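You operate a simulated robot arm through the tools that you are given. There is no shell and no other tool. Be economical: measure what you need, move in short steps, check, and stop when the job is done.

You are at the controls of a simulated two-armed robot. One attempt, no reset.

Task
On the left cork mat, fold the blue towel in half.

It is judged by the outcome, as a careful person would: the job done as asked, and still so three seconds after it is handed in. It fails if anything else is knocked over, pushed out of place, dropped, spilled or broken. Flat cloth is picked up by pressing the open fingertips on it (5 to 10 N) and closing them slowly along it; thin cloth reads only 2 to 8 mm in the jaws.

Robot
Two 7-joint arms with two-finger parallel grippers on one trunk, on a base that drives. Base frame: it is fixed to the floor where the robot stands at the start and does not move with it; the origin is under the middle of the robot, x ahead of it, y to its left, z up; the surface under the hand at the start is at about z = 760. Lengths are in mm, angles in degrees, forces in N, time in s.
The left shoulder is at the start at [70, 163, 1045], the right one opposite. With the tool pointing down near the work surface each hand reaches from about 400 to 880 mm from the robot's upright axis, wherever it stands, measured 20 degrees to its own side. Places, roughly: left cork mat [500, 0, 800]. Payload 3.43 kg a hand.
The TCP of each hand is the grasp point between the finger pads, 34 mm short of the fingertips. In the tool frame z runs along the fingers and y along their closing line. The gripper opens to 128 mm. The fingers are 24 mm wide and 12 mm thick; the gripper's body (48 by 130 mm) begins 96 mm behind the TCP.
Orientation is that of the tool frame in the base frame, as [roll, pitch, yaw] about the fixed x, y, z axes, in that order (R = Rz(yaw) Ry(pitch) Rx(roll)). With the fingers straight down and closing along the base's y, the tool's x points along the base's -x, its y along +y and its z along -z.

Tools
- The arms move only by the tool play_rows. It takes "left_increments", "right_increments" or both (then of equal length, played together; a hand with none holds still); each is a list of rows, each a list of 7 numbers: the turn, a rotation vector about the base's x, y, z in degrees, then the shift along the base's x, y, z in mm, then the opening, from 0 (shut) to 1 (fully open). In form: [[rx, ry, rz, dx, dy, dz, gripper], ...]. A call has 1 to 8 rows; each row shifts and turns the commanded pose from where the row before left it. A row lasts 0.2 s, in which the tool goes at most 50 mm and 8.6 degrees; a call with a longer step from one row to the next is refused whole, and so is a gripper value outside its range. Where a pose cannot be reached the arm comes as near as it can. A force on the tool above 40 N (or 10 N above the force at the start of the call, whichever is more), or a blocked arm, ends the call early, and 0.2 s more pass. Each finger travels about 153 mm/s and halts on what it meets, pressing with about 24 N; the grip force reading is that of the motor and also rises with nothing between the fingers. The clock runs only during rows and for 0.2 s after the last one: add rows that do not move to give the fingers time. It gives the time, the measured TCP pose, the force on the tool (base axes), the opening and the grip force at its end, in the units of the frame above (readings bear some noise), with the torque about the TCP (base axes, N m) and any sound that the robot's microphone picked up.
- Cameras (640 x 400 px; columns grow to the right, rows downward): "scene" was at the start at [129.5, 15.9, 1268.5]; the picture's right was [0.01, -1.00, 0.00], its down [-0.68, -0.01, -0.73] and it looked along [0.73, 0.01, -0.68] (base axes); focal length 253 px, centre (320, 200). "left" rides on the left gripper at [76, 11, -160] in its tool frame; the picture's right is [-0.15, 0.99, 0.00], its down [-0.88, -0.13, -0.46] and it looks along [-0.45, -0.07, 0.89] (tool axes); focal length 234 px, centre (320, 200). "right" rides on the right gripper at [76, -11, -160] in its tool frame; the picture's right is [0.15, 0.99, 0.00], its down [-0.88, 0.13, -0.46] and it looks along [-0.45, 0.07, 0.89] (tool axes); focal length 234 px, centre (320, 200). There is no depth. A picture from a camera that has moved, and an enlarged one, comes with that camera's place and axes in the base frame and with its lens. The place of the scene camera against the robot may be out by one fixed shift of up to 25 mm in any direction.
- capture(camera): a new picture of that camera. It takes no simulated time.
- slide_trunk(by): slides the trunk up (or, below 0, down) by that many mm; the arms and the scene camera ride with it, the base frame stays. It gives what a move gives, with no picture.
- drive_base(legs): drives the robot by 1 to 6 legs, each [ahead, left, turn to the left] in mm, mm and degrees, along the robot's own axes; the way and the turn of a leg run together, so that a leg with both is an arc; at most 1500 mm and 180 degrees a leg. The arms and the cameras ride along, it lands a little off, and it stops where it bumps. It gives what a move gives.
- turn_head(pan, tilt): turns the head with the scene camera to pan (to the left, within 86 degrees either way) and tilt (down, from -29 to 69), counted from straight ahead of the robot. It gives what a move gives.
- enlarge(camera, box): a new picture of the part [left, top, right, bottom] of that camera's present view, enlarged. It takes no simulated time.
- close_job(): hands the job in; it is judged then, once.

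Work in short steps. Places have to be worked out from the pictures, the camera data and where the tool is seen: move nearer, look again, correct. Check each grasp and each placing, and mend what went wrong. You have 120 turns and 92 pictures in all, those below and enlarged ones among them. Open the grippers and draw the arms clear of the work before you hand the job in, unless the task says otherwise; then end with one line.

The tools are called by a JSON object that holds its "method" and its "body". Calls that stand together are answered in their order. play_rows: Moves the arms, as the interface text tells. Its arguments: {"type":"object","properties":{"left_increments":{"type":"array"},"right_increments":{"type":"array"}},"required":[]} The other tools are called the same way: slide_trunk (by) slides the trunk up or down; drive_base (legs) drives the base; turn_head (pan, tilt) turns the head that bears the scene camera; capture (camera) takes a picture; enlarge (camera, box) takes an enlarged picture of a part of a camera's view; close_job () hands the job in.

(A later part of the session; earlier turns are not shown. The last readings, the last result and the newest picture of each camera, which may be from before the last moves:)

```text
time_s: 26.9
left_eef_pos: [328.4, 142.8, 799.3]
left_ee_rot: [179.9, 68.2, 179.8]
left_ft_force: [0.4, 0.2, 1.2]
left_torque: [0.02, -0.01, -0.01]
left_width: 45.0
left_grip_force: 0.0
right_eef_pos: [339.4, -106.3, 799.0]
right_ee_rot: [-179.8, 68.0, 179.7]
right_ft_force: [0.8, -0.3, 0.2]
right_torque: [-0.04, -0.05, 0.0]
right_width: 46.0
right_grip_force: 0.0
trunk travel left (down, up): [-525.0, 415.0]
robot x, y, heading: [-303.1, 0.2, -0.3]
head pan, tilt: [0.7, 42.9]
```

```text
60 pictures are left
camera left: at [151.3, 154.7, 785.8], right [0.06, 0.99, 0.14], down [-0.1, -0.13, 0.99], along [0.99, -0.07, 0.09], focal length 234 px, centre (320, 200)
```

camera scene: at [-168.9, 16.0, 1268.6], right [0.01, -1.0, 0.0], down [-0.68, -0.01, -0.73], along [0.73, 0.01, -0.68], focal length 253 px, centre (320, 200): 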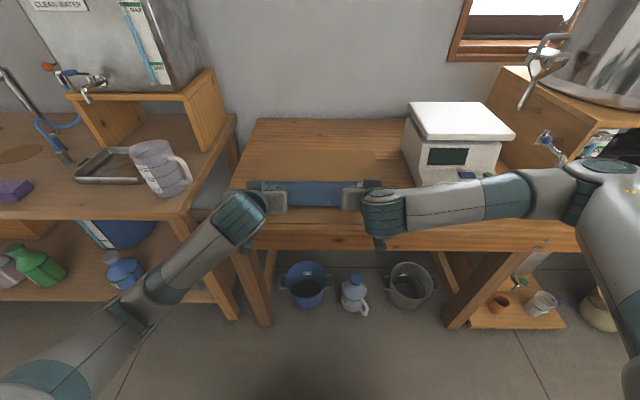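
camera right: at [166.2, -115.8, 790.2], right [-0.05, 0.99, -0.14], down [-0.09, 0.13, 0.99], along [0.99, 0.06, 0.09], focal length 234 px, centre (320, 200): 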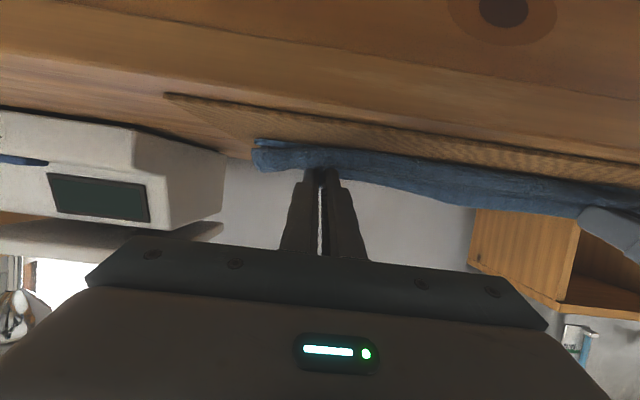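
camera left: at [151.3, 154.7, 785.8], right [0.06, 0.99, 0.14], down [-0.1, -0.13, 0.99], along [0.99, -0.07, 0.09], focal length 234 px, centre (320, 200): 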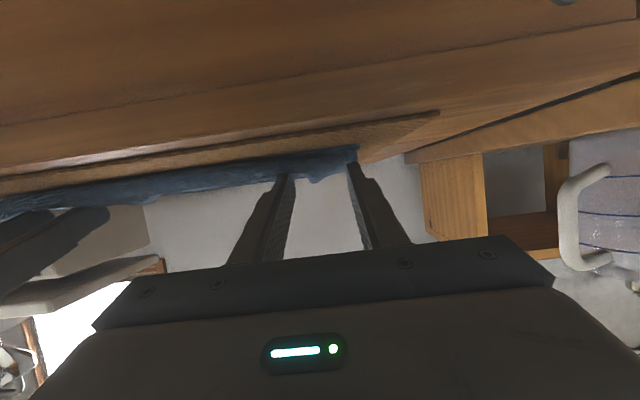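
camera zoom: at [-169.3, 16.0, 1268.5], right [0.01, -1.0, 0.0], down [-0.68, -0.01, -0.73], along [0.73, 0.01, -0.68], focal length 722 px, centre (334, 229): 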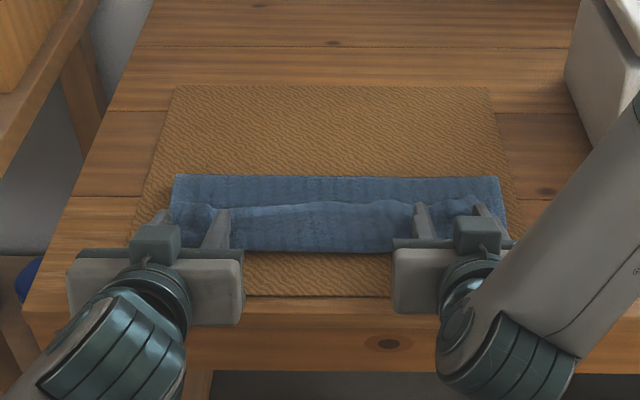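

Released. I back the hands out along the fingers and up to get a clear view.

{"method": "play_rows", "body": {"left_increments": [[0, 0, 0, -22, 0, 9, 0.36], [0, 0, 0, -28, 0, 12, 0.36], [0, 0, 0, -20, 0, 30, 0.36], [0, 6, 0, 0, 0, 40, 0.36], [0, 8, 0, 0, 10, 40, 0.36], [0, 8, 0, 0, 10, 30, 0.36]], "right_increments": [[0, 0, 0, -22, 0, 9, 0.36], [0, 0, 0, -28, 0, 12, 0.36], [0, 0, 0, -20, 0, 30, 0.36], [0, 6, 0, 0, 0, 40, 0.36], [0, 8, 0, 0, -10, 40, 0.36], [0, 8, 0, 0, -10, 30, 0.36]]}}

{"method": "enlarge", "body": {"camera": "scene", "box": [210, 120, 420, 260]}}

{"method": "capture", "body": {"camera": "left"}}

{"method": "capture", "body": {"camera": "right"}}

```text
time_s: 28.5
left_eef_pos: [329.6, 207.0, 881.4]
left_ee_rot: [171.0, 46.4, 177.6]
left_ft_force: [-0.2, 0.0, -0.2]
left_torque: [-0.01, 0.0, 0.01]
left_width: 46.3
left_grip_force: 0.1
left hand out of reach, approached as far as the arm can: row 3, 4, 5, 6
right_eef_pos: [268.6, -126.4, 960.6]
right_ee_rot: [180.0, 46.1, -180.0]
right_ft_force: [0.0, 0.4, 0.3]
right_torque: [0.02, 0.01, 0.02]
right_width: 46.2
right_grip_force: 0.1
trunk travel left (down, up): [-525.0, 415.0]
robot x, y, heading: [-297.9, -0.6, 0.0]
head pan, tilt: [0.7, 42.9]
stopped in row 6 (left hand): the arm was blocked; the commanded pose is now the measured one
```

```text
2.86 times, centred on (315, 190) of scene
camera zoom: at [-169.6, 17.5, 1268.6], right [0.01, -1.0, 0.0], down [-0.68, -0.01, -0.73], along [0.73, 0.01, -0.68], focal length 722 px, centre (334, 229)
```

zoom: 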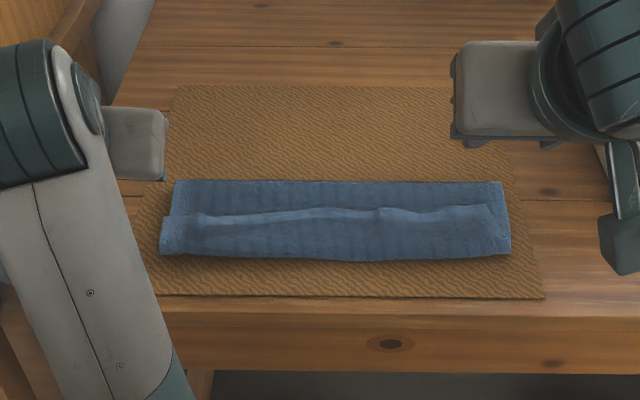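

```text
58 pictures are left
camera left: at [160.7, 201.1, 933.6], right [0.03, 0.98, 0.21], down [0.29, -0.21, 0.93], along [0.96, 0.03, -0.29], focal length 234 px, centre (320, 200)
```

left: 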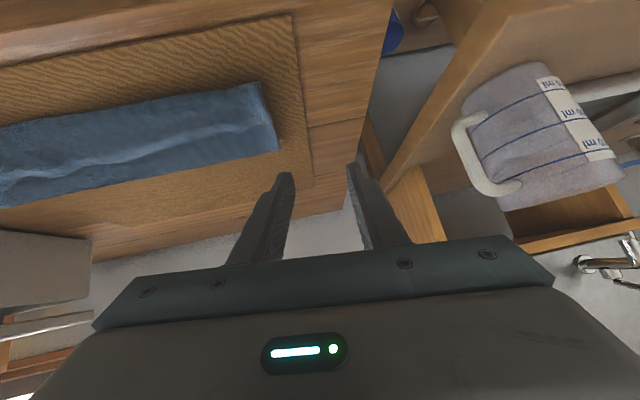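

```text
57 pictures are left
camera right: at [99.6, -136.6, 1016.5], right [-0.1, 0.99, -0.1], down [0.28, 0.13, 0.95], along [0.95, 0.07, -0.29], focal length 234 px, centre (320, 200)
```

right: 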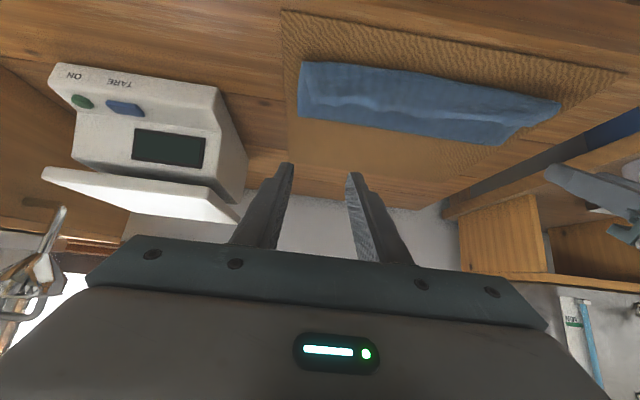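

The left arm was blocked while backing off. I look at the whole scene and closer at the towel.

{"method": "capture", "body": {"camera": "scene"}}

{"method": "enlarge", "body": {"camera": "scene", "box": [255, 165, 385, 215]}}

{"method": "enlarge", "body": {"camera": "right", "box": [280, 40, 580, 170]}}

```text
56 pictures are left
camera scene: at [-169.6, 17.5, 1268.6], right [0.01, -1.0, 0.0], down [-0.68, -0.01, -0.73], along [0.73, 0.01, -0.68], focal length 253 px, centre (320, 200)
```

scene: 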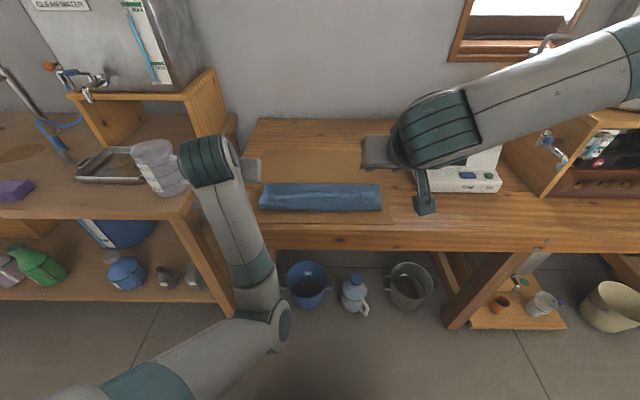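

```text
4.92 times, centred on (320, 190) of scene
camera zoom: at [-169.6, 17.5, 1268.6], right [0.01, -1.0, 0.0], down [-0.68, -0.01, -0.73], along [0.73, 0.01, -0.68], focal length 1244 px, centre (320, 249)
```

zoom: 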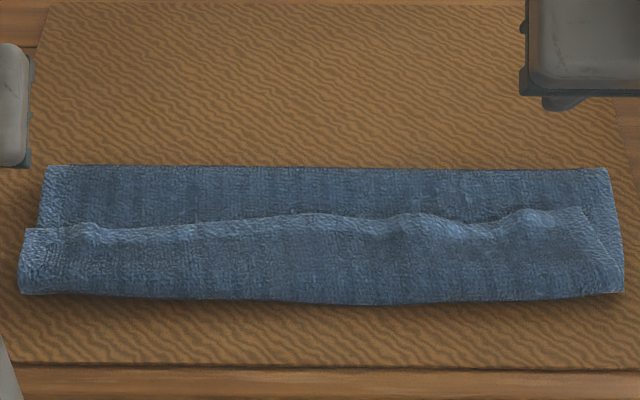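

```text
2.13 times, centred on (430, 105) of right
camera zoom: at [99.6, -136.6, 1016.5], right [-0.1, 0.99, -0.1], down [0.28, 0.13, 0.95], along [0.95, 0.07, -0.29], focal length 500 px, centre (85, 403)
```

zoom: 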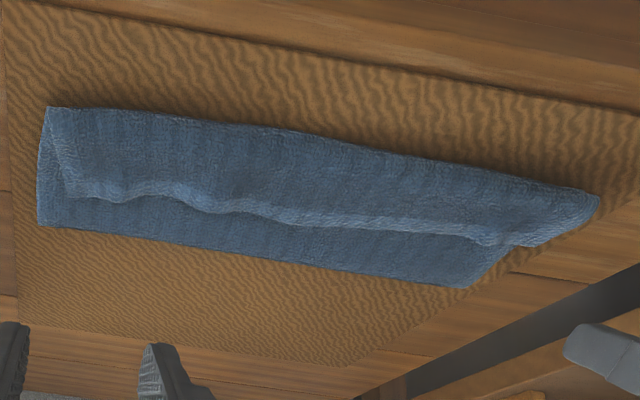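

The towel is doubled, but the moved edge flopped back as a flap about 50 mm wide (hem at x≈374, front bend at x≈322), and that needs fixing. First I back the base 60 mm to free the cramped left arm.

{"method": "drive_base", "body": {"legs": [[-60, 0, 0]]}}

{"method": "play_rows", "body": {"left_increments": [[0, 0, 0, 20, -10, 20, 0.36], [0, 5, 0, 20, -10, 30, 0.36], [0, 8, 0, 20, -10, 30, 0.36]], "right_increments": [[0, 5, 0, 0, 0, 0, 0.36], [0, 8, 0, 20, 0, 0, 0.36], [0, 8, 0, 20, 0, 0, 0.36]]}}

{"method": "capture", "body": {"camera": "scene"}}

```text
time_s: 29.5
left_eef_pos: [268.9, 205.4, 880.5]
left_ee_rot: [170.9, 46.5, 177.7]
left_ft_force: [0.1, 0.2, 0.7]
left_torque: [0.03, 0.0, -0.05]
left_width: 46.4
left_grip_force: 0.0
right_eef_pos: [206.1, -126.9, 959.8]
right_ee_rot: [179.9, 46.2, -180.0]
right_ft_force: [-0.4, 0.7, 0.5]
right_torque: [0.01, 0.02, -0.03]
right_width: 46.1
right_grip_force: 0.1
trunk travel left (down, up): [-525.0, 415.0]
robot x, y, heading: [-355.5, 2.1, -0.1]
head pan, tilt: [0.7, 42.9]
```

```text
time_s: 30.3
left_eef_pos: [369.5, 191.1, 934.4]
left_ee_rot: [171.1, 33.4, 178.3]
left_ft_force: [0.6, -0.5, -0.1]
left_torque: [0.05, 0.0, 0.06]
left_width: 46.2
left_grip_force: 0.0
left hand out of reach, approached as far as the arm can: row 2, 3
right_eef_pos: [249.9, -127.7, 957.6]
right_ee_rot: [179.8, 24.8, -180.0]
right_ft_force: [0.2, -0.2, -1.0]
right_torque: [0.05, 0.0, 0.04]
right_width: 46.2
right_grip_force: 0.1
trunk travel left (down, up): [-525.0, 415.0]
robot x, y, heading: [-354.4, -1.1, -0.2]
head pan, tilt: [0.7, 42.9]
```

```text
53 pictures are left
camera scene: at [-226.7, 14.5, 1268.1], right [0.01, -1.0, 0.0], down [-0.68, -0.01, -0.73], along [0.73, 0.01, -0.68], focal length 253 px, centre (320, 200)
```

scene: 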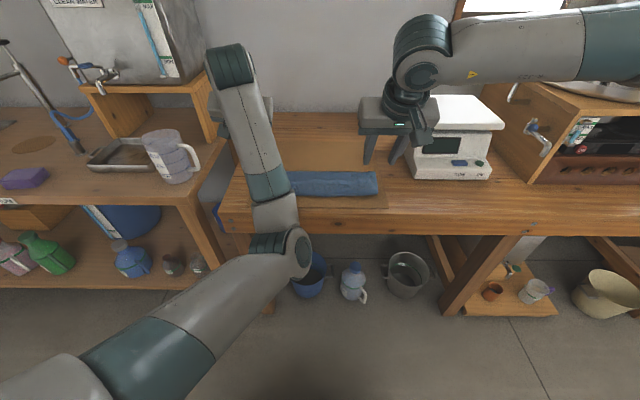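

The left arm is stuck in a folded, elbow-low posture. I raise the trunk to give it clearance, then unwind the tilt with the hand further out.

{"method": "slide_trunk", "body": {"by": 120}}

{"method": "play_rows", "body": {"left_increments": [[-3, 6, 0, 15, 0, 0, 0.36], [-3, 7, 0, 15, 0, 0, 0.36], [-3, 7, 0, 15, 0, 0, 0.36], [0, 8, 0, 15, 0, 0, 0.36], [0, 5, 0, 0, 0, 0, 0.36]]}}

{"method": "capture", "body": {"camera": "scene"}}

```text
time_s: 31.8
left_eef_pos: [368.5, 191.8, 1055.3]
left_ee_rot: [171.2, 33.6, 178.3]
left_ft_force: [0.1, -0.3, -0.7]
left_torque: [0.03, 0.02, 0.02]
left_width: 46.2
left_grip_force: 0.1
right_eef_pos: [248.5, -125.9, 1079.3]
right_ee_rot: [179.9, 25.0, 179.9]
right_ft_force: [-0.5, 0.6, -0.8]
right_torque: [0.02, 0.0, -0.01]
right_width: 46.2
right_grip_force: 0.0
trunk travel left (down, up): [-645.0, 295.0]
robot x, y, heading: [-359.9, 0.2, 0.0]
head pan, tilt: [0.7, 42.9]
```

```text
time_s: 33.0
left_eef_pos: [443.0, 190.3, 1049.4]
left_ee_rot: [-179.1, 0.5, -178.2]
left_ft_force: [-0.8, 0.2, 0.8]
left_torque: [-0.02, -0.01, 0.0]
left_width: 46.1
left_grip_force: 0.0
left hand out of reach, approached as far as the arm can: row 1, 2
right_eef_pos: [248.1, -126.6, 1079.9]
right_ee_rot: [179.9, 25.1, 179.9]
right_ft_force: [-0.1, -0.1, 0.5]
right_torque: [0.0, 0.02, -0.02]
right_width: 45.9
right_grip_force: 0.1
trunk travel left (down, up): [-645.0, 295.0]
robot x, y, heading: [-358.2, -0.9, -0.2]
head pan, tilt: [0.7, 42.9]
```

```text
52 pictures are left
camera scene: at [-229.0, 16.5, 1388.5], right [0.01, -1.0, 0.0], down [-0.68, -0.01, -0.73], along [0.73, 0.01, -0.68], focal length 253 px, centre (320, 200)
```

scene: 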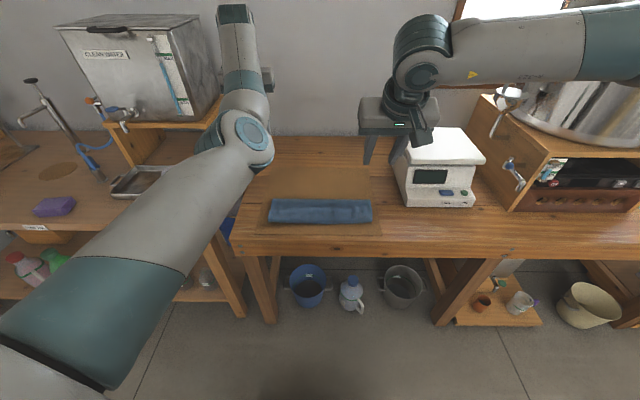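

Both arms can point down again. I move them above the flap hem and then lower the trunk back.

{"method": "play_rows", "body": {"left_increments": [[0, 0, 0, -13, -9, 0, 0.36], [0, 0, 0, -13, -9, 0, 0.36], [0, 0, 0, -13, -9, 0, 0.36], [0, 0, 0, -13, -9, 0, 0.36], [0, 0, 0, -10, -6, 0, 0.36]], "right_increments": [[0, 5, 0, 30, 0, -5, 0.36], [0, 5, 0, 30, 0, -5, 0.36], [0, 5, 0, 30, 4, -5, 0.36], [0, 5, 0, 30, 6, -5, 0.36], [0, 5, 0, 20, 6, 0, 0.36]]}}

{"method": "slide_trunk", "body": {"by": -120}}

{"method": "capture", "body": {"camera": "scene"}}

{"method": "capture", "body": {"camera": "left"}}

{"method": "capture", "body": {"camera": "right"}}

```text
time_s: 34.2
left_eef_pos: [421.6, 165.0, 1048.7]
left_ee_rot: [-179.0, 0.5, -178.1]
left_ft_force: [-0.3, 0.6, -0.2]
left_torque: [-0.02, -0.01, 0.01]
left_width: 46.0
left_grip_force: 0.1
left hand out of reach, approached as far as the arm can: row 3, 4, 5
right_eef_pos: [389.0, -106.9, 1058.6]
right_ee_rot: [179.9, -0.1, -179.9]
right_ft_force: [-0.4, -0.6, -0.4]
right_torque: [0.0, 0.04, -0.02]
right_width: 46.1
right_grip_force: 0.1
trunk travel left (down, up): [-645.0, 295.0]
robot x, y, heading: [-358.7, 1.2, -0.1]
head pan, tilt: [0.7, 42.9]
```

```text
time_s: 35.7
left_eef_pos: [420.7, 164.2, 929.4]
left_ee_rot: [-179.0, 0.6, -178.2]
left_ft_force: [0.1, 0.7, 0.3]
left_torque: [-0.01, -0.04, 0.01]
left_width: 46.0
left_grip_force: 0.0
right_eef_pos: [388.4, -108.9, 939.9]
right_ee_rot: [179.9, 0.1, -179.9]
right_ft_force: [-0.2, -0.1, 0.6]
right_torque: [0.03, -0.05, 0.04]
right_width: 45.9
right_grip_force: 0.0
trunk travel left (down, up): [-525.0, 415.0]
robot x, y, heading: [-357.2, 1.8, 0.2]
head pan, tilt: [0.7, 42.9]
```

```text
51 pictures are left
camera scene: at [-228.9, 16.2, 1268.6], right [0.01, -1.0, 0.0], down [-0.68, -0.01, -0.73], along [0.73, 0.01, -0.68], focal length 253 px, centre (320, 200)
```

scene: 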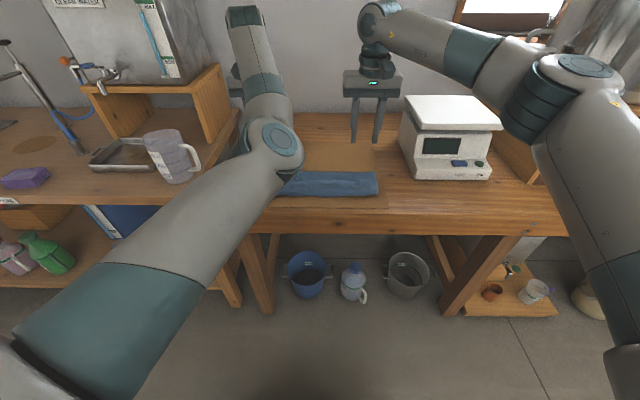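

```text
50 pictures are left
camera left: at [343.0, 175.5, 1086.2], right [0.11, 0.99, -0.01], down [0.88, -0.09, 0.46], along [0.46, -0.06, -0.89], focal length 234 px, centre (320, 200)
```

left: 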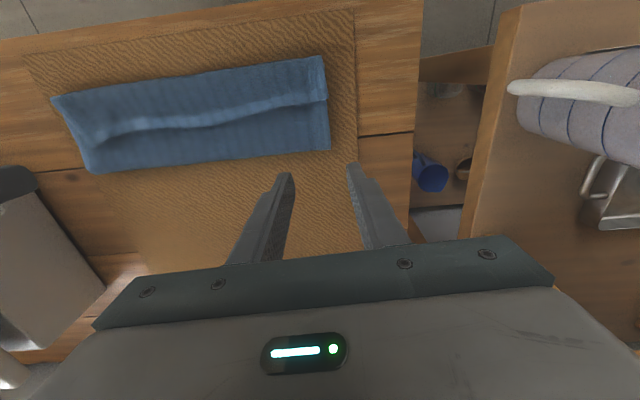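

```text
49 pictures are left
camera right: at [311.8, -120.9, 1100.1], right [-0.15, 0.99, 0.0], down [0.88, 0.13, 0.46], along [0.45, 0.07, -0.89], focal length 234 px, centre (320, 200)
```

right: 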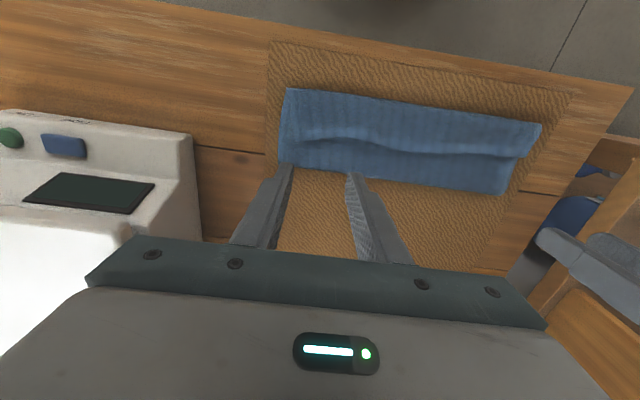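

The clear view shows three layers: the front bend is at x≈325, the back fold at x≈428, and the flap hem at x≈370–383. Before regrasping, I stretch the left arm out to swing its elbow back to the outer side.

{"method": "play_rows", "body": {"left_increments": [[0, 0, 0, 30, 10, 15, 0.36], [0, 0, 0, 40, 15, 15, 0.36], [0, 0, 0, 40, 15, 15, 0.36], [0, 0, 0, 30, 15, 0, 0.36], [0, 0, 0, 0, 0, 0, 0.36]]}}

{"method": "capture", "body": {"camera": "scene"}}

```text
time_s: 36.9
left_eef_pos: [466.5, 207.7, 960.2]
left_ee_rot: [-179.2, 0.3, -178.1]
left_ft_force: [0.1, -1.3, -0.6]
left_torque: [0.03, 0.02, 0.03]
left_width: 46.0
left_grip_force: 0.1
left hand out of reach, approached as far as the arm can: row 2, 3, 4
right_eef_pos: [388.4, -108.9, 937.5]
right_ee_rot: [179.8, 0.0, 180.0]
right_ft_force: [0.3, -0.2, -0.3]
right_torque: [0.02, 0.02, 0.01]
right_width: 46.1
right_grip_force: 0.0
trunk travel left (down, up): [-525.0, 415.0]
robot x, y, heading: [-361.2, -3.7, -0.1]
head pan, tilt: [0.7, 42.9]
```

```text
48 pictures are left
camera scene: at [-228.2, 15.4, 1268.4], right [0.01, -1.0, 0.0], down [-0.68, -0.01, -0.73], along [0.73, 0.01, -0.68], focal length 253 px, centre (320, 200)
```

scene: 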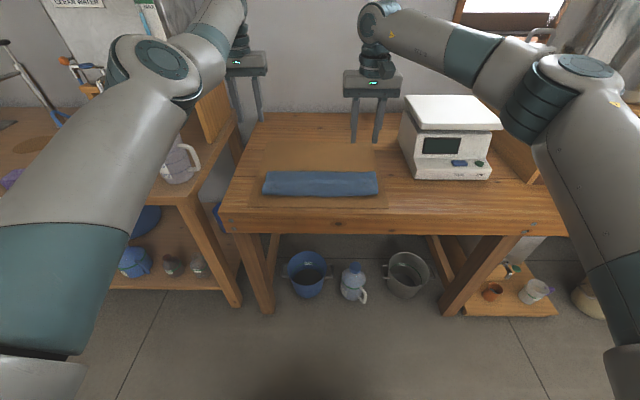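

The left elbow has swung out and now mirrors the right one. I bring the left hand back over the flap hem and lower both hands.

{"method": "play_rows", "body": {"left_increments": [[0, 0, 0, -20, -12, -10, 0.36], [0, 0, 0, -20, -12, -20, 0.36], [0, 0, 0, -20, -12, -25, 0.36], [0, 0, 0, -20, -12, -25, 0.36], [0, 0, 0, -15, -12, -20, 0.36], [0, 0, 0, 0, 0, 0, 0.36]], "right_increments": [[0, 0, 0, 0, 0, -10, 0.36], [0, 0, 0, 0, 0, -20, 0.36], [0, 0, 0, 0, 0, -20, 0.36], [0, 0, 0, 0, 0, -20, 0.36], [0, 0, 0, 0, 0, -10, 0.36], [0, 0, 0, 0, 0, 0, 0.36]]}}

{"method": "capture", "body": {"camera": "scene"}}

{"method": "capture", "body": {"camera": "left"}}

{"method": "capture", "body": {"camera": "right"}}

```text
time_s: 38.3
left_eef_pos: [469.5, 140.0, 877.0]
left_ee_rot: [-179.2, 0.2, -178.2]
left_ft_force: [-0.1, 0.7, 0.4]
left_torque: [-0.03, 0.0, 0.01]
left_width: 46.4
left_grip_force: 0.1
left hand out of reach, approached as far as the arm can: row 1, 2, 3, 4, 5
right_eef_pos: [386.8, -109.8, 859.6]
right_ee_rot: [179.9, 0.0, 179.9]
right_ft_force: [-0.1, 0.2, 0.5]
right_torque: [0.02, -0.01, 0.01]
right_width: 45.9
right_grip_force: 0.2
trunk travel left (down, up): [-525.0, 415.0]
robot x, y, heading: [-356.6, -3.7, -0.1]
head pan, tilt: [0.7, 42.9]
```

```text
47 pictures are left
camera scene: at [-228.9, 16.5, 1268.5], right [0.01, -1.0, 0.0], down [-0.68, -0.01, -0.73], along [0.73, 0.01, -0.68], focal length 253 px, centre (320, 200)
```

scene: 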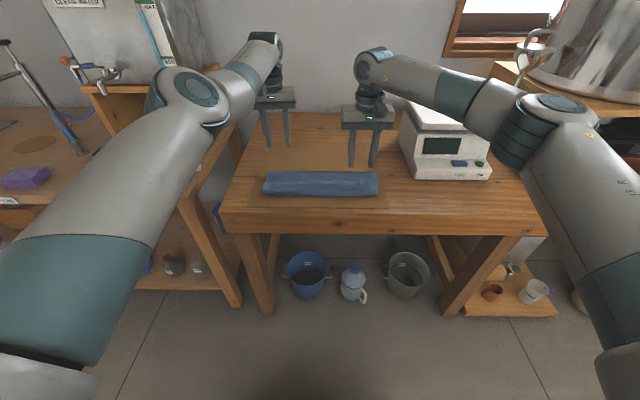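

```text
46 pictures are left
camera left: at [393.2, 151.3, 1033.8], right [0.11, 0.99, -0.01], down [0.88, -0.09, 0.46], along [0.46, -0.06, -0.89], focal length 234 px, centre (320, 200)
```

left: 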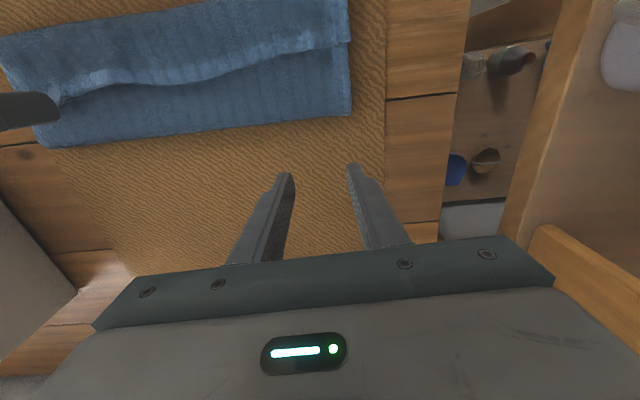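

```text
45 pictures are left
camera right: at [311.8, -120.7, 1019.7], right [-0.15, 0.99, 0.0], down [0.88, 0.13, 0.46], along [0.45, 0.07, -0.89], focal length 234 px, centre (320, 200)
```

right: 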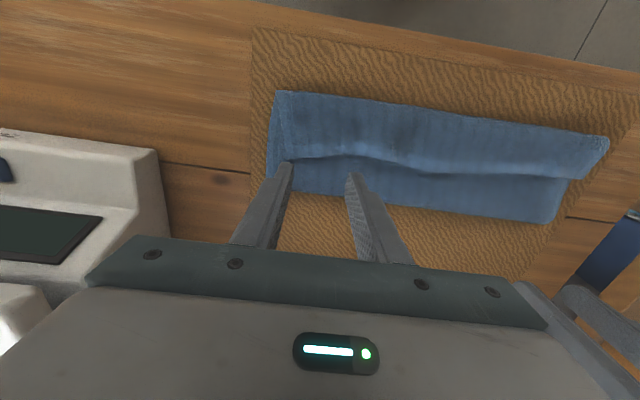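

The left arm still refuses x below about 469, so some joint is at its limit. I try higher up and with some forward tilt to see which freedom releases it.

{"method": "play_rows", "body": {"left_increments": [[0, 0, 0, 0, 10, 40, 0.36], [0, 0, 0, 0, 10, 40, 0.36], [0, 0, 0, -20, 10, 30, 0.36], [0, 0, 0, -20, 0, 0, 0.36], [0, 0, 0, -20, 0, 0, 0.36]]}}

{"method": "play_rows", "body": {"left_increments": [[0, -8, 0, -20, 0, 0, 0.36], [0, -8, 0, -20, 0, 0, 0.36], [0, -8, 0, -20, 0, 0, 0.36], [0, 0, 0, -10, 0, 0, 0.36]]}}

{"method": "capture", "body": {"camera": "scene"}}

```text
time_s: 39.5
left_eef_pos: [417.1, 172.6, 987.6]
left_ee_rot: [-179.2, 0.3, -178.0]
left_ft_force: [0.3, 0.1, 0.0]
left_torque: [-0.02, -0.04, 0.0]
left_width: 46.1
left_grip_force: 0.0
left hand out of reach, approached as far as the arm can: row 2, 5
right_eef_pos: [388.6, -107.6, 859.1]
right_ee_rot: [180.0, 0.0, -180.0]
right_ft_force: [0.0, -0.9, 0.1]
right_torque: [0.01, 0.0, 0.0]
right_width: 46.6
right_grip_force: 0.1
trunk travel left (down, up): [-525.0, 415.0]
robot x, y, heading: [-357.2, -1.4, 0.1]
head pan, tilt: [0.7, 42.9]
```

```text
time_s: 40.5
left_eef_pos: [401.4, 248.5, 967.1]
left_ee_rot: [-177.7, 21.0, -177.5]
left_ft_force: [0.4, 0.0, -0.1]
left_torque: [-0.01, 0.0, 0.02]
left_width: 46.2
left_grip_force: 0.0
left hand out of reach, approached as far as the arm can: row 1, 2, 3, 4
right_eef_pos: [389.2, -109.0, 860.2]
right_ee_rot: [179.9, 0.1, 179.9]
right_ft_force: [1.3, 0.3, -0.3]
right_torque: [-0.01, 0.02, 0.0]
right_width: 46.3
right_grip_force: 0.0
trunk travel left (down, up): [-525.0, 415.0]
robot x, y, heading: [-355.9, -1.7, 0.0]
head pan, tilt: [0.7, 42.9]
```

```text
44 pictures are left
camera scene: at [-228.6, 16.1, 1268.5], right [0.01, -1.0, 0.0], down [-0.68, -0.01, -0.73], along [0.73, 0.01, -0.68], focal length 253 px, centre (320, 200)
```

scene: 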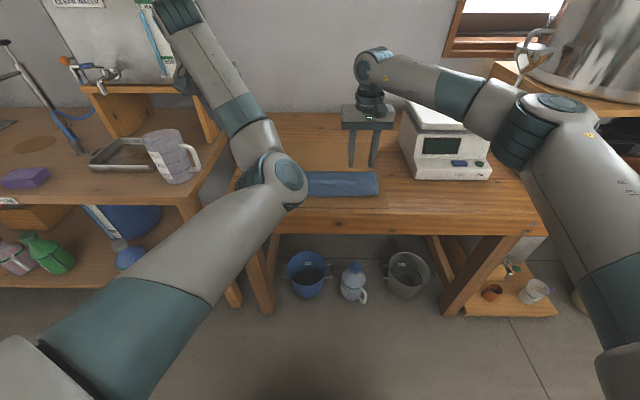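

The left arm folded its elbow inward again. I stretch it out once more and test whether turning the hand about the vertical frees it.

{"method": "play_rows", "body": {"left_increments": [[0, 8, 0, 30, 0, 10, 0.36], [0, 8, 0, 40, 0, 10, 0.36], [0, 5, 0, 40, 0, 0, 0.36], [0, 0, 0, 20, 0, 0, 0.36], [0, 0, 8, 0, 0, 0, 0.36], [0, 0, 8, 0, 0, 0, 0.36], [0, 0, 8, 0, 0, 0, 0.36], [0, 0, 8, 0, 0, 0, 0.36]]}}

{"method": "play_rows", "body": {"left_increments": [[0, 0, 0, -25, 0, 0, 0.36], [0, 0, 0, -25, 0, 0, 0.36], [0, 0, 0, -25, 0, 0, 0.36], [0, 0, 0, -25, 0, 0, 0.36]]}}

{"method": "capture", "body": {"camera": "scene"}}

```text
time_s: 42.3
left_eef_pos: [461.5, 238.1, 981.8]
left_ee_rot: [-178.7, 0.1, -145.6]
left_ft_force: [-0.1, -1.0, 0.6]
left_torque: [0.02, 0.02, 0.0]
left_width: 46.0
left_grip_force: 0.0
left hand out of reach, approached as far as the arm can: row 3, 4, 5
right_eef_pos: [388.8, -110.4, 859.7]
right_ee_rot: [179.9, -0.1, -180.0]
right_ft_force: [0.3, -0.3, -0.6]
right_torque: [-0.01, 0.0, -0.01]
right_width: 46.5
right_grip_force: 0.1
trunk travel left (down, up): [-525.0, 415.0]
robot x, y, heading: [-359.3, 2.6, -0.3]
head pan, tilt: [0.7, 42.9]
```

```text
time_s: 43.3
left_eef_pos: [384.5, 246.4, 983.7]
left_ee_rot: [-178.5, 0.1, -145.7]
left_ft_force: [-0.1, 0.0, -0.3]
left_torque: [-0.04, -0.03, 0.01]
left_width: 45.8
left_grip_force: 0.0
left hand out of reach, approached as far as the arm can: row 3, 4
right_eef_pos: [388.1, -109.3, 858.6]
right_ee_rot: [180.0, 0.1, -179.9]
right_ft_force: [0.4, -0.1, 0.6]
right_torque: [-0.01, 0.04, -0.04]
right_width: 46.2
right_grip_force: 0.1
trunk travel left (down, up): [-525.0, 415.0]
robot x, y, heading: [-358.8, 4.4, -0.1]
head pan, tilt: [0.7, 42.9]
```

```text
43 pictures are left
camera scene: at [-228.6, 16.7, 1268.4], right [0.01, -1.0, 0.0], down [-0.68, -0.01, -0.73], along [0.73, 0.01, -0.68], focal length 253 px, centre (320, 200)
```

scene: 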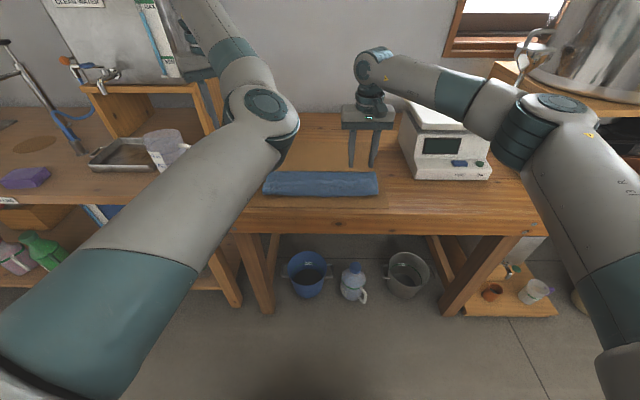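

Turning one way gained a little reach. I try stretching out and turning the other way.

{"method": "play_rows", "body": {"left_increments": [[0, 0, -8, 30, 0, 5, 0.36], [0, 0, -8, 35, 0, 5, 0.36], [0, 0, -8, 20, 0, 0, 0.36], [0, 0, -8, 0, 0, 0, 0.36], [0, 0, -8, 0, 0, 0, 0.36], [0, 0, -8, 0, 0, 0, 0.36], [0, 0, -8, 0, 0, 0, 0.36], [0, 0, -8, 0, 0, 0, 0.36]]}}

{"method": "play_rows", "body": {"left_increments": [[0, 0, 0, -25, 0, 0, 0.36], [0, 0, 0, -25, 0, 0, 0.36], [0, 0, 0, -25, 0, 0, 0.36], [0, 0, 0, -25, 0, 0, 0.36]]}}

{"method": "capture", "body": {"camera": "scene"}}

```text
time_s: 45.1
left_eef_pos: [454.8, 240.1, 992.5]
left_ee_rot: [-178.6, 0.1, 150.1]
left_ft_force: [0.4, 0.1, 0.1]
left_torque: [-0.01, 0.02, 0.0]
left_width: 46.0
left_grip_force: 0.0
left hand out of reach, approached as far as the arm can: row 3, 7
right_eef_pos: [389.1, -109.9, 858.9]
right_ee_rot: [179.9, 0.0, 180.0]
right_ft_force: [0.4, -0.3, 0.1]
right_torque: [0.0, 0.03, 0.0]
right_width: 46.2
right_grip_force: 0.0
trunk travel left (down, up): [-525.0, 415.0]
robot x, y, heading: [-357.4, -2.0, 0.1]
head pan, tilt: [0.7, 42.9]
```

```text
time_s: 46.1
left_eef_pos: [447.2, 240.4, 1018.6]
left_ee_rot: [-178.5, 0.0, 150.2]
left_ft_force: [-0.2, -1.6, 0.2]
left_torque: [-0.02, -0.02, -0.03]
left_width: 46.3
left_grip_force: 0.0
left hand out of reach, approached as far as the arm can: row 1, 2, 3, 4
right_eef_pos: [388.3, -109.0, 859.2]
right_ee_rot: [179.8, 0.0, -180.0]
right_ft_force: [0.3, -0.3, -0.3]
right_torque: [0.0, 0.0, -0.02]
right_width: 45.6
right_grip_force: 0.0
trunk travel left (down, up): [-525.0, 415.0]
robot x, y, heading: [-355.8, -2.2, 0.0]
head pan, tilt: [0.7, 42.9]
```

```text
42 pictures are left
camera scene: at [-228.6, 16.1, 1268.4], right [0.01, -1.0, 0.0], down [-0.68, -0.01, -0.73], along [0.73, 0.01, -0.68], focal length 253 px, centre (320, 200)
```

scene: 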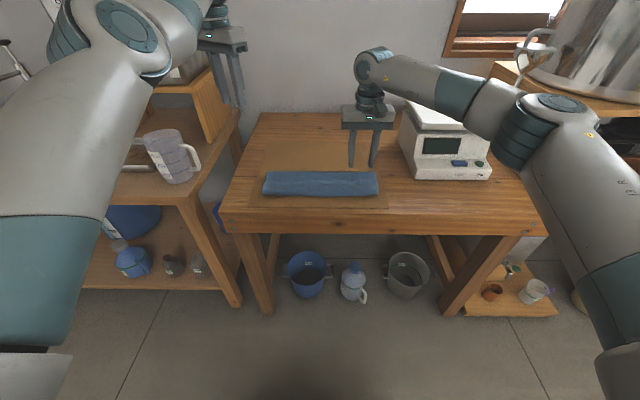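

The hand's last joint seems to be near its limit, which couples the elbow to the hand's yaw. The gripper is symmetric, so I turn it the free way (+) by about 210° to get the same closing line with an unwound wrist.

{"method": "play_rows", "body": {"left_increments": [[0, 0, 8.5, 0, -8, 0, 0.36], [0, 0, 8.5, 0, -8, 0, 0.36], [0, 0, 8.5, 0, -8, 0, 0.36], [0, 0, 8.5, 0, -8, 0, 0.36], [0, 0, 8.5, 0, -8, 0, 0.36], [0, 0, 8.5, 0, 0, 0, 0.36], [0, 0, 8.5, 0, 0, 0, 0.36], [0, 0, 8.5, 0, 0, 0, 0.36]]}}

{"method": "play_rows", "body": {"left_increments": [[0, 0, 8.5, 0, 0, 0, 0.36], [0, 0, 8.5, 0, 0, 0, 0.36], [0, 0, 8.5, 0, 0, 0, 0.36], [0, 0, 8.5, 0, 0, 0, 0.36], [0, 0, 8.5, 0, 0, 0, 0.36], [0, 0, 8.5, 0, 0, 0, 0.36], [0, 0, 8.5, 0, 0, 0, 0.36], [0, 0, 8.5, 0, 0, 0, 0.36]]}}

{"method": "capture", "body": {"camera": "scene"}}

```text
time_s: 47.9
left_eef_pos: [452.2, 201.0, 1018.1]
left_ee_rot: [-178.7, 0.0, -141.6]
left_ft_force: [0.5, -1.4, 0.0]
left_torque: [0.01, 0.03, 0.01]
left_width: 46.2
left_grip_force: 0.0
left hand out of reach, approached as far as the arm can: row 4
right_eef_pos: [389.3, -109.5, 859.5]
right_ee_rot: [179.9, 0.0, 180.0]
right_ft_force: [-0.1, 0.3, 0.4]
right_torque: [0.0, 0.02, 0.0]
right_width: 46.2
right_grip_force: 0.0
trunk travel left (down, up): [-525.0, 415.0]
robot x, y, heading: [-357.7, 2.9, 0.2]
head pan, tilt: [0.7, 42.9]
```

```text
time_s: 49.7
left_eef_pos: [452.2, 200.9, 1018.7]
left_ee_rot: [-178.8, 0.2, -73.5]
left_ft_force: [0.0, -0.1, -0.2]
left_torque: [0.0, -0.01, -0.04]
left_width: 45.7
left_grip_force: 0.1
left hand out of reach, approached as far as the arm can: row 1
right_eef_pos: [389.0, -110.0, 859.1]
right_ee_rot: [179.8, 0.0, 180.0]
right_ft_force: [-0.3, 0.7, 0.3]
right_torque: [0.01, 0.02, 0.0]
right_width: 45.9
right_grip_force: 0.0
trunk travel left (down, up): [-525.0, 415.0]
robot x, y, heading: [-353.3, -0.6, 0.1]
head pan, tilt: [0.7, 42.9]
```

```text
41 pictures are left
camera scene: at [-228.6, 16.2, 1268.5], right [0.01, -1.0, 0.0], down [-0.68, -0.01, -0.73], along [0.73, 0.01, -0.68], focal length 253 px, centre (320, 200)
```

scene: 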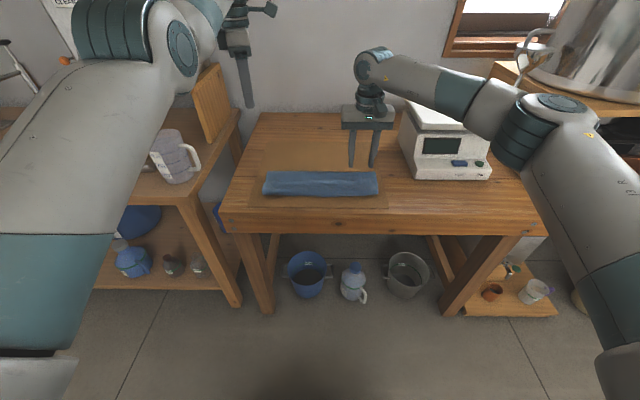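

The turn worked freely and the left elbow is now out, like the right one. I finish turning to yaw 0 and then move the left hand inward.

{"method": "play_rows", "body": {"left_increments": [[0, 0, 8.5, 0, 0, 0, 0.36], [0, 0, 8.5, 0, 0, 0, 0.36], [0, 0, 8.5, 0, 0, 0, 0.36], [0, 0, 8.5, 0, 0, 0, 0.36], [0, 0, 8.5, 0, 0, 0, 0.36], [0, 0, 8.5, 0, 0, 0, 0.36], [0, 0, 8.5, 0, 0, 0, 0.36], [0, 0, 8.5, 0, 0, 0, 0.36]]}}

{"method": "play_rows", "body": {"left_increments": [[0, 0, 5, -10, -10, -20, 0.36], [0, 0, 0, -15, -12, -25, 0.36], [0, 0, 0, -15, -12, -25, 0.36], [0, 0, 0, -15, -12, -25, 0.36], [0, 0, 0, -10, -7, -25, 0.36], [0, 0, 0, 0, 0, 0, 0.36]]}}

{"method": "capture", "body": {"camera": "scene"}}

```text
time_s: 51.5
left_eef_pos: [449.0, 201.8, 1023.6]
left_ee_rot: [-178.5, 0.0, -6.6]
left_ft_force: [-0.4, 0.7, -1.5]
left_torque: [0.04, 0.01, 0.03]
left_width: 45.8
left_grip_force: 0.1
left hand out of reach, approached as far as the arm can: row 8
right_eef_pos: [388.8, -109.9, 859.3]
right_ee_rot: [179.8, 0.1, -180.0]
right_ft_force: [-0.2, 0.1, -0.7]
right_torque: [0.05, 0.01, -0.04]
right_width: 46.1
right_grip_force: 0.0
trunk travel left (down, up): [-525.0, 415.0]
robot x, y, heading: [-355.0, 1.0, 0.0]
head pan, tilt: [0.7, 42.9]
```

```text
time_s: 52.9
left_eef_pos: [419.5, 157.8, 902.6]
left_ee_rot: [-178.5, 0.1, -0.8]
left_ft_force: [0.5, 0.0, 0.2]
left_torque: [0.02, -0.02, 0.02]
left_width: 46.1
left_grip_force: 0.0
left hand out of reach, approached as far as the arm can: row 3, 4, 5
right_eef_pos: [388.5, -108.8, 859.7]
right_ee_rot: [179.8, 0.1, -180.0]
right_ft_force: [-0.5, 0.0, -0.8]
right_torque: [0.01, -0.01, 0.02]
right_width: 46.3
right_grip_force: 0.1
trunk travel left (down, up): [-525.0, 415.0]
robot x, y, heading: [-362.1, 1.4, -0.1]
head pan, tilt: [0.7, 42.9]
```

```text
40 pictures are left
camera scene: at [-229.0, 16.2, 1268.5], right [0.01, -1.0, 0.0], down [-0.68, -0.01, -0.73], along [0.73, 0.01, -0.68], focal length 253 px, centre (320, 200)
```

scene: 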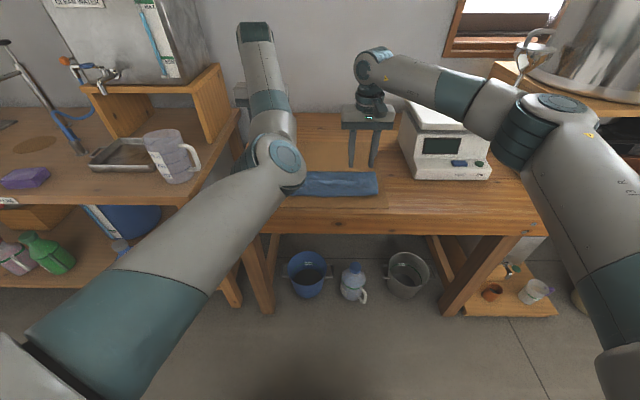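

The trouble looks like a flipped wrist, so I'll line the hand up with the forearm and turn it about its own axis to unflip it. First I raise and tilt it forward in free space.

{"method": "play_rows", "body": {"left_increments": [[0, 0, 0, 20, 10, 40, 0.36], [0, 0, 0, 20, 10, 40, 0.36], [0, -8, 0, 0, 10, 20, 0.36], [0, -8, 0, 0, 0, 0, 0.36], [0, -8, 0, 0, 0, 0, 0.36], [0, -8, 0, 0, 0, 0, 0.36], [0, -8, 0, 0, 0, 0, 0.36], [0, -8, 0, 0, 0, 0, 0.36]]}}

{"method": "capture", "body": {"camera": "scene"}}

```text
time_s: 54.7
left_eef_pos: [454.4, 188.7, 996.8]
left_ee_rot: [-177.8, -48.0, -1.2]
left_ft_force: [0.1, 0.0, 0.0]
left_torque: [0.0, 0.01, -0.01]
left_width: 46.0
left_grip_force: 0.0
left hand out of reach, approached as far as the arm can: row 2
right_eef_pos: [388.6, -109.1, 859.9]
right_ee_rot: [179.8, -0.1, -179.9]
right_ft_force: [-0.2, 0.1, 0.8]
right_torque: [-0.02, 0.03, 0.0]
right_width: 46.3
right_grip_force: 0.0
trunk travel left (down, up): [-525.0, 415.0]
robot x, y, heading: [-358.3, 3.3, 0.0]
head pan, tilt: [0.7, 42.9]
```

```text
39 pictures are left
camera scene: at [-228.3, 16.4, 1268.5], right [0.01, -1.0, 0.0], down [-0.68, -0.01, -0.73], along [0.73, 0.01, -0.68], focal length 253 px, centre (320, 200)
```

scene: 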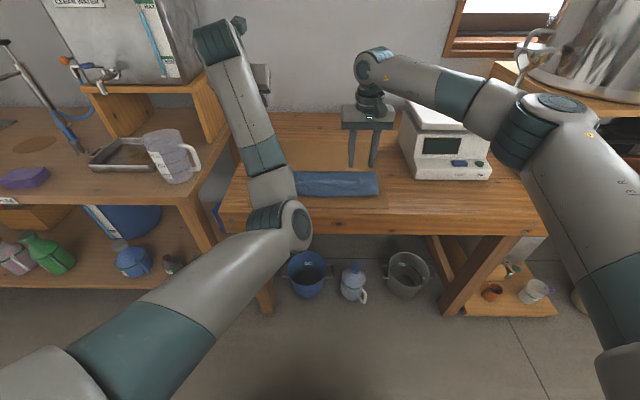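

The forearm points up and forward here. I keep tilting to line the hand up with it.

{"method": "play_rows", "body": {"left_increments": [[0, -8, 0, 0, 0, 0, 0.36], [0, -8, 0, 0, 0, 0, 0.36], [0, -8, 0, 0, 0, 0, 0.36], [0, -8, 0, 0, 0, 0, 0.36], [0, -8, 0, 0, 0, 0, 0.36], [0, -8, 0, 0, 0, 0, 0.36], [0, -8, 0, 0, 0, 0, 0.36]]}}

{"method": "capture", "body": {"camera": "scene"}}

```text
time_s: 56.5
left_eef_pos: [457.6, 242.3, 1019.9]
left_ee_rot: [-15.6, -73.3, -159.4]
left_ft_force: [1.0, -0.4, 0.6]
left_torque: [-0.01, 0.0, 0.0]
left_width: 45.8
left_grip_force: 0.0
right_eef_pos: [388.8, -108.8, 860.5]
right_ee_rot: [179.9, 0.1, 179.9]
right_ft_force: [0.4, -0.5, 0.0]
right_torque: [0.0, 0.03, 0.0]
right_width: 46.0
right_grip_force: 0.1
trunk travel left (down, up): [-525.0, 415.0]
robot x, y, heading: [-359.4, -2.0, -0.1]
head pan, tilt: [0.7, 42.9]
stopped in row 7 (left hand): the arm was blocked; the commanded pose is now the measured one
```

```text
38 pictures are left
camera scene: at [-228.8, 16.4, 1268.5], right [0.01, -1.0, 0.0], down [-0.68, -0.01, -0.73], along [0.73, 0.01, -0.68], focal length 253 px, centre (320, 200)
```

scene: 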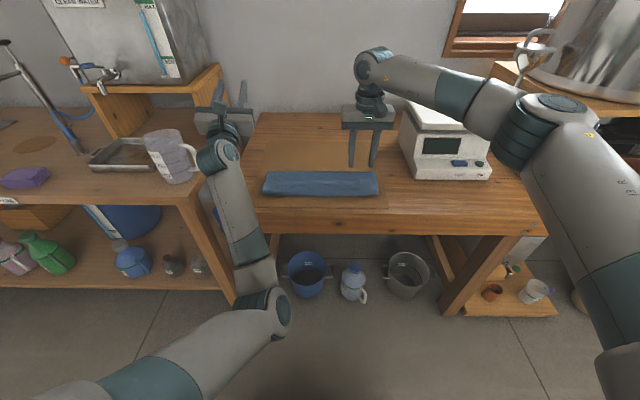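

The hand is now aligned with the forearm but cramped against the table edge. I back the base off 250 mm for free space before unwinding.

{"method": "drive_base", "body": {"legs": [[-250, 0, 0]]}}

{"method": "capture", "body": {"camera": "scene"}}

```text
time_s: 58.3
left_eef_pos: [206.1, 243.9, 1018.5]
left_ee_rot: [-15.7, -73.3, -159.3]
left_ft_force: [0.2, 0.1, 0.3]
left_torque: [-0.01, 0.05, -0.02]
left_width: 46.2
left_grip_force: 0.0
right_eef_pos: [138.3, -108.7, 860.2]
right_ee_rot: [179.9, 0.1, -179.9]
right_ft_force: [0.7, 1.2, -0.1]
right_torque: [-0.02, -0.01, -0.01]
right_width: 46.0
right_grip_force: 0.2
trunk travel left (down, up): [-525.0, 415.0]
robot x, y, heading: [-610.8, 0.6, -0.0]
head pan, tilt: [0.7, 42.9]
```

```text
37 pictures are left
camera scene: at [-479.6, 16.1, 1268.6], right [0.01, -1.0, 0.0], down [-0.68, -0.01, -0.73], along [0.73, 0.01, -0.68], focal length 253 px, centre (320, 200)
```

scene: 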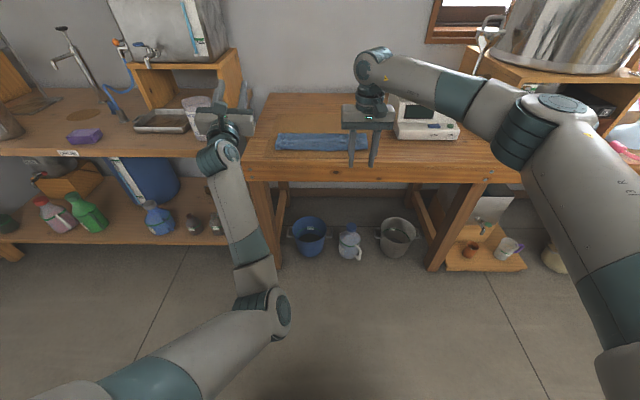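

There is free floor here. I back up another 200 mm and then stretch the left arm forward with the hand level, so that the elbow swings outward with the hand still aligned.

{"method": "drive_base", "body": {"legs": [[-200, 0, 0]]}}

{"method": "play_rows", "body": {"left_increments": [[0, 0, 0, 40, 5, 15, 0.36], [0, 0, 0, 40, 5, 15, 0.36], [0, 0, 0, 40, 5, 10, 0.36], [0, 0, 0, 40, 5, 0, 0.36], [0, 0, 0, 40, 0, 0, 0.36], [0, 0, 0, 0, 0, 0, 0.36]]}}

{"method": "capture", "body": {"camera": "scene"}}

```text
time_s: 59.9
left_eef_pos: [8.8, 242.7, 1019.1]
left_ee_rot: [-15.9, -73.3, -159.1]
left_ft_force: [0.8, -1.0, 0.1]
left_torque: [0.01, 0.03, 0.0]
left_width: 46.1
left_grip_force: 0.0
right_eef_pos: [-60.0, -108.6, 859.2]
right_ee_rot: [179.9, 0.1, -179.9]
right_ft_force: [0.1, 0.3, 0.5]
right_torque: [-0.02, 0.01, -0.01]
right_width: 46.1
right_grip_force: 0.1
trunk travel left (down, up): [-525.0, 415.0]
robot x, y, heading: [-805.0, -0.6, -0.0]
head pan, tilt: [0.7, 42.9]
```

```text
time_s: 61.3
left_eef_pos: [209.5, 263.0, 1058.9]
left_ee_rot: [-16.0, -73.3, -159.0]
left_ft_force: [-0.3, 0.1, 0.4]
left_torque: [0.0, 0.02, 0.0]
left_width: 46.1
left_grip_force: 0.1
right_eef_pos: [-58.8, -108.4, 859.9]
right_ee_rot: [179.9, 0.1, -180.0]
right_ft_force: [-0.5, -1.0, -0.3]
right_torque: [0.02, -0.05, -0.01]
right_width: 46.1
right_grip_force: 0.0
trunk travel left (down, up): [-525.0, 415.0]
robot x, y, heading: [-806.0, 0.2, 0.3]
head pan, tilt: [0.7, 42.9]
```

```text
36 pictures are left
camera scene: at [-676.8, 15.2, 1268.5], right [0.01, -1.0, 0.0], down [-0.68, -0.01, -0.73], along [0.73, 0.01, -0.68], focal length 253 px, centre (320, 200)
```

scene: 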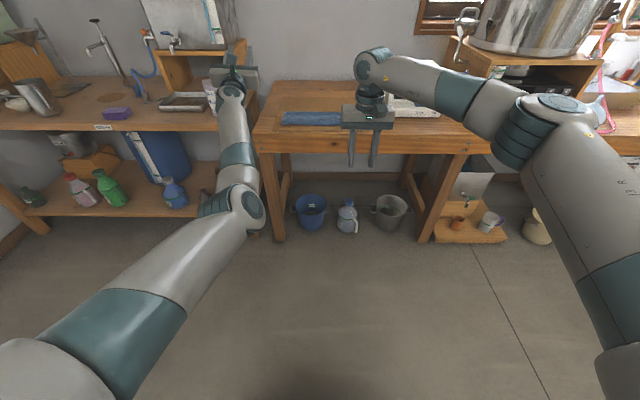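

The left arm is nearly straight with the hand aligned. I now roll the hand about its own axis (base x) and watch for limits.

{"method": "play_rows", "body": {"left_increments": [[8.5, 0, 0, 0, 0, 0, 0.36], [8.5, 0, 0, 0, 0, 0, 0.36], [8.5, 0, 0, 0, 0, 0, 0.36], [8.5, 0, 0, 0, 0, 0, 0.36], [8.5, 0, 0, 0, 0, 0, 0.36], [8.5, 0, 0, 0, 0, 0, 0.36], [8.5, 0, 0, 0, 0, 0, 0.36], [8.5, 0, 0, 0, 0, 0, 0.36]]}}

{"method": "play_rows", "body": {"left_increments": [[8.5, 0, 0, 0, 0, 0, 0.36], [8.5, 0, 0, 0, 0, 0, 0.36], [8.5, 0, 0, 0, 0, 0, 0.36], [8.5, 0, 0, 0, 0, 0, 0.36], [8.5, 0, 0, 0, 0, 0, 0.36], [8.5, 0, 0, 0, 0, 0, 0.36], [8.5, 0, 0, 0, 0, 0, 0.36], [8.5, 0, 0, 0, 0, 0, 0.36]]}}

{"method": "play_rows", "body": {"left_increments": [[8.5, 0, 0, 0, 0, 0, 0.36], [8.5, 0, 0, 0, 0, 0, 0.36], [8.5, 0, 0, 0, 0, 0, 0.36], [8.5, 0, 0, 0, 0, 0, 0.36], [8.5, 0, 0, 0, 0, 0, 0.36]]}}

{"method": "capture", "body": {"camera": "scene"}}

```text
time_s: 63.1
left_eef_pos: [209.9, 261.7, 1057.5]
left_ee_rot: [-79.9, -15.2, -106.1]
left_ft_force: [-0.2, 0.2, -0.1]
left_torque: [-0.02, -0.03, 0.01]
left_width: 46.0
left_grip_force: 0.1
right_eef_pos: [-58.9, -109.1, 858.8]
right_ee_rot: [179.9, 0.1, -179.9]
right_ft_force: [-1.1, -0.4, -1.0]
right_torque: [0.02, 0.02, -0.04]
right_width: 46.3
right_grip_force: 0.0
trunk travel left (down, up): [-525.0, 415.0]
robot x, y, heading: [-805.5, -3.3, 0.5]
head pan, tilt: [0.7, 42.9]
```

```text
time_s: 64.9
left_eef_pos: [209.7, 263.1, 1058.3]
left_ee_rot: [-103.4, 49.6, -114.5]
left_ft_force: [-0.8, 0.4, 0.3]
left_torque: [0.0, -0.04, 0.01]
left_width: 46.1
left_grip_force: 0.1
right_eef_pos: [-59.6, -109.2, 860.7]
right_ee_rot: [179.9, 0.1, -180.0]
right_ft_force: [0.2, 0.4, -0.4]
right_torque: [0.02, 0.0, 0.02]
right_width: 46.0
right_grip_force: 0.0
trunk travel left (down, up): [-525.0, 415.0]
robot x, y, heading: [-805.7, 0.6, 0.1]
head pan, tilt: [0.7, 42.9]
```

```text
time_s: 66.1
left_eef_pos: [209.5, 262.9, 1059.2]
left_ee_rot: [168.6, 73.7, 163.6]
left_ft_force: [1.2, 0.8, 0.1]
left_torque: [0.02, 0.03, -0.03]
left_width: 46.1
left_grip_force: 0.0
right_eef_pos: [-60.1, -108.6, 859.5]
right_ee_rot: [179.9, 0.0, -179.9]
right_ft_force: [-0.5, -0.1, -0.3]
right_torque: [-0.02, 0.01, 0.01]
right_width: 45.7
right_grip_force: 0.0
trunk travel left (down, up): [-525.0, 415.0]
robot x, y, heading: [-804.8, -5.0, 0.1]
head pan, tilt: [0.7, 42.9]
```

```text
35 pictures are left
camera scene: at [-676.4, 15.6, 1268.5], right [0.01, -1.0, 0.0], down [-0.68, -0.01, -0.73], along [0.73, 0.01, -0.68], focal length 253 px, centre (320, 200)
```

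scene: 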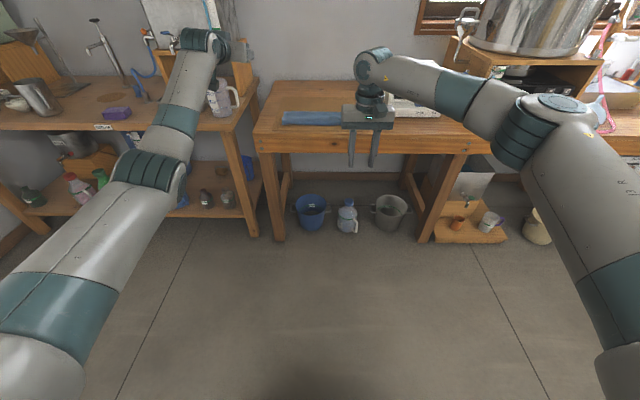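

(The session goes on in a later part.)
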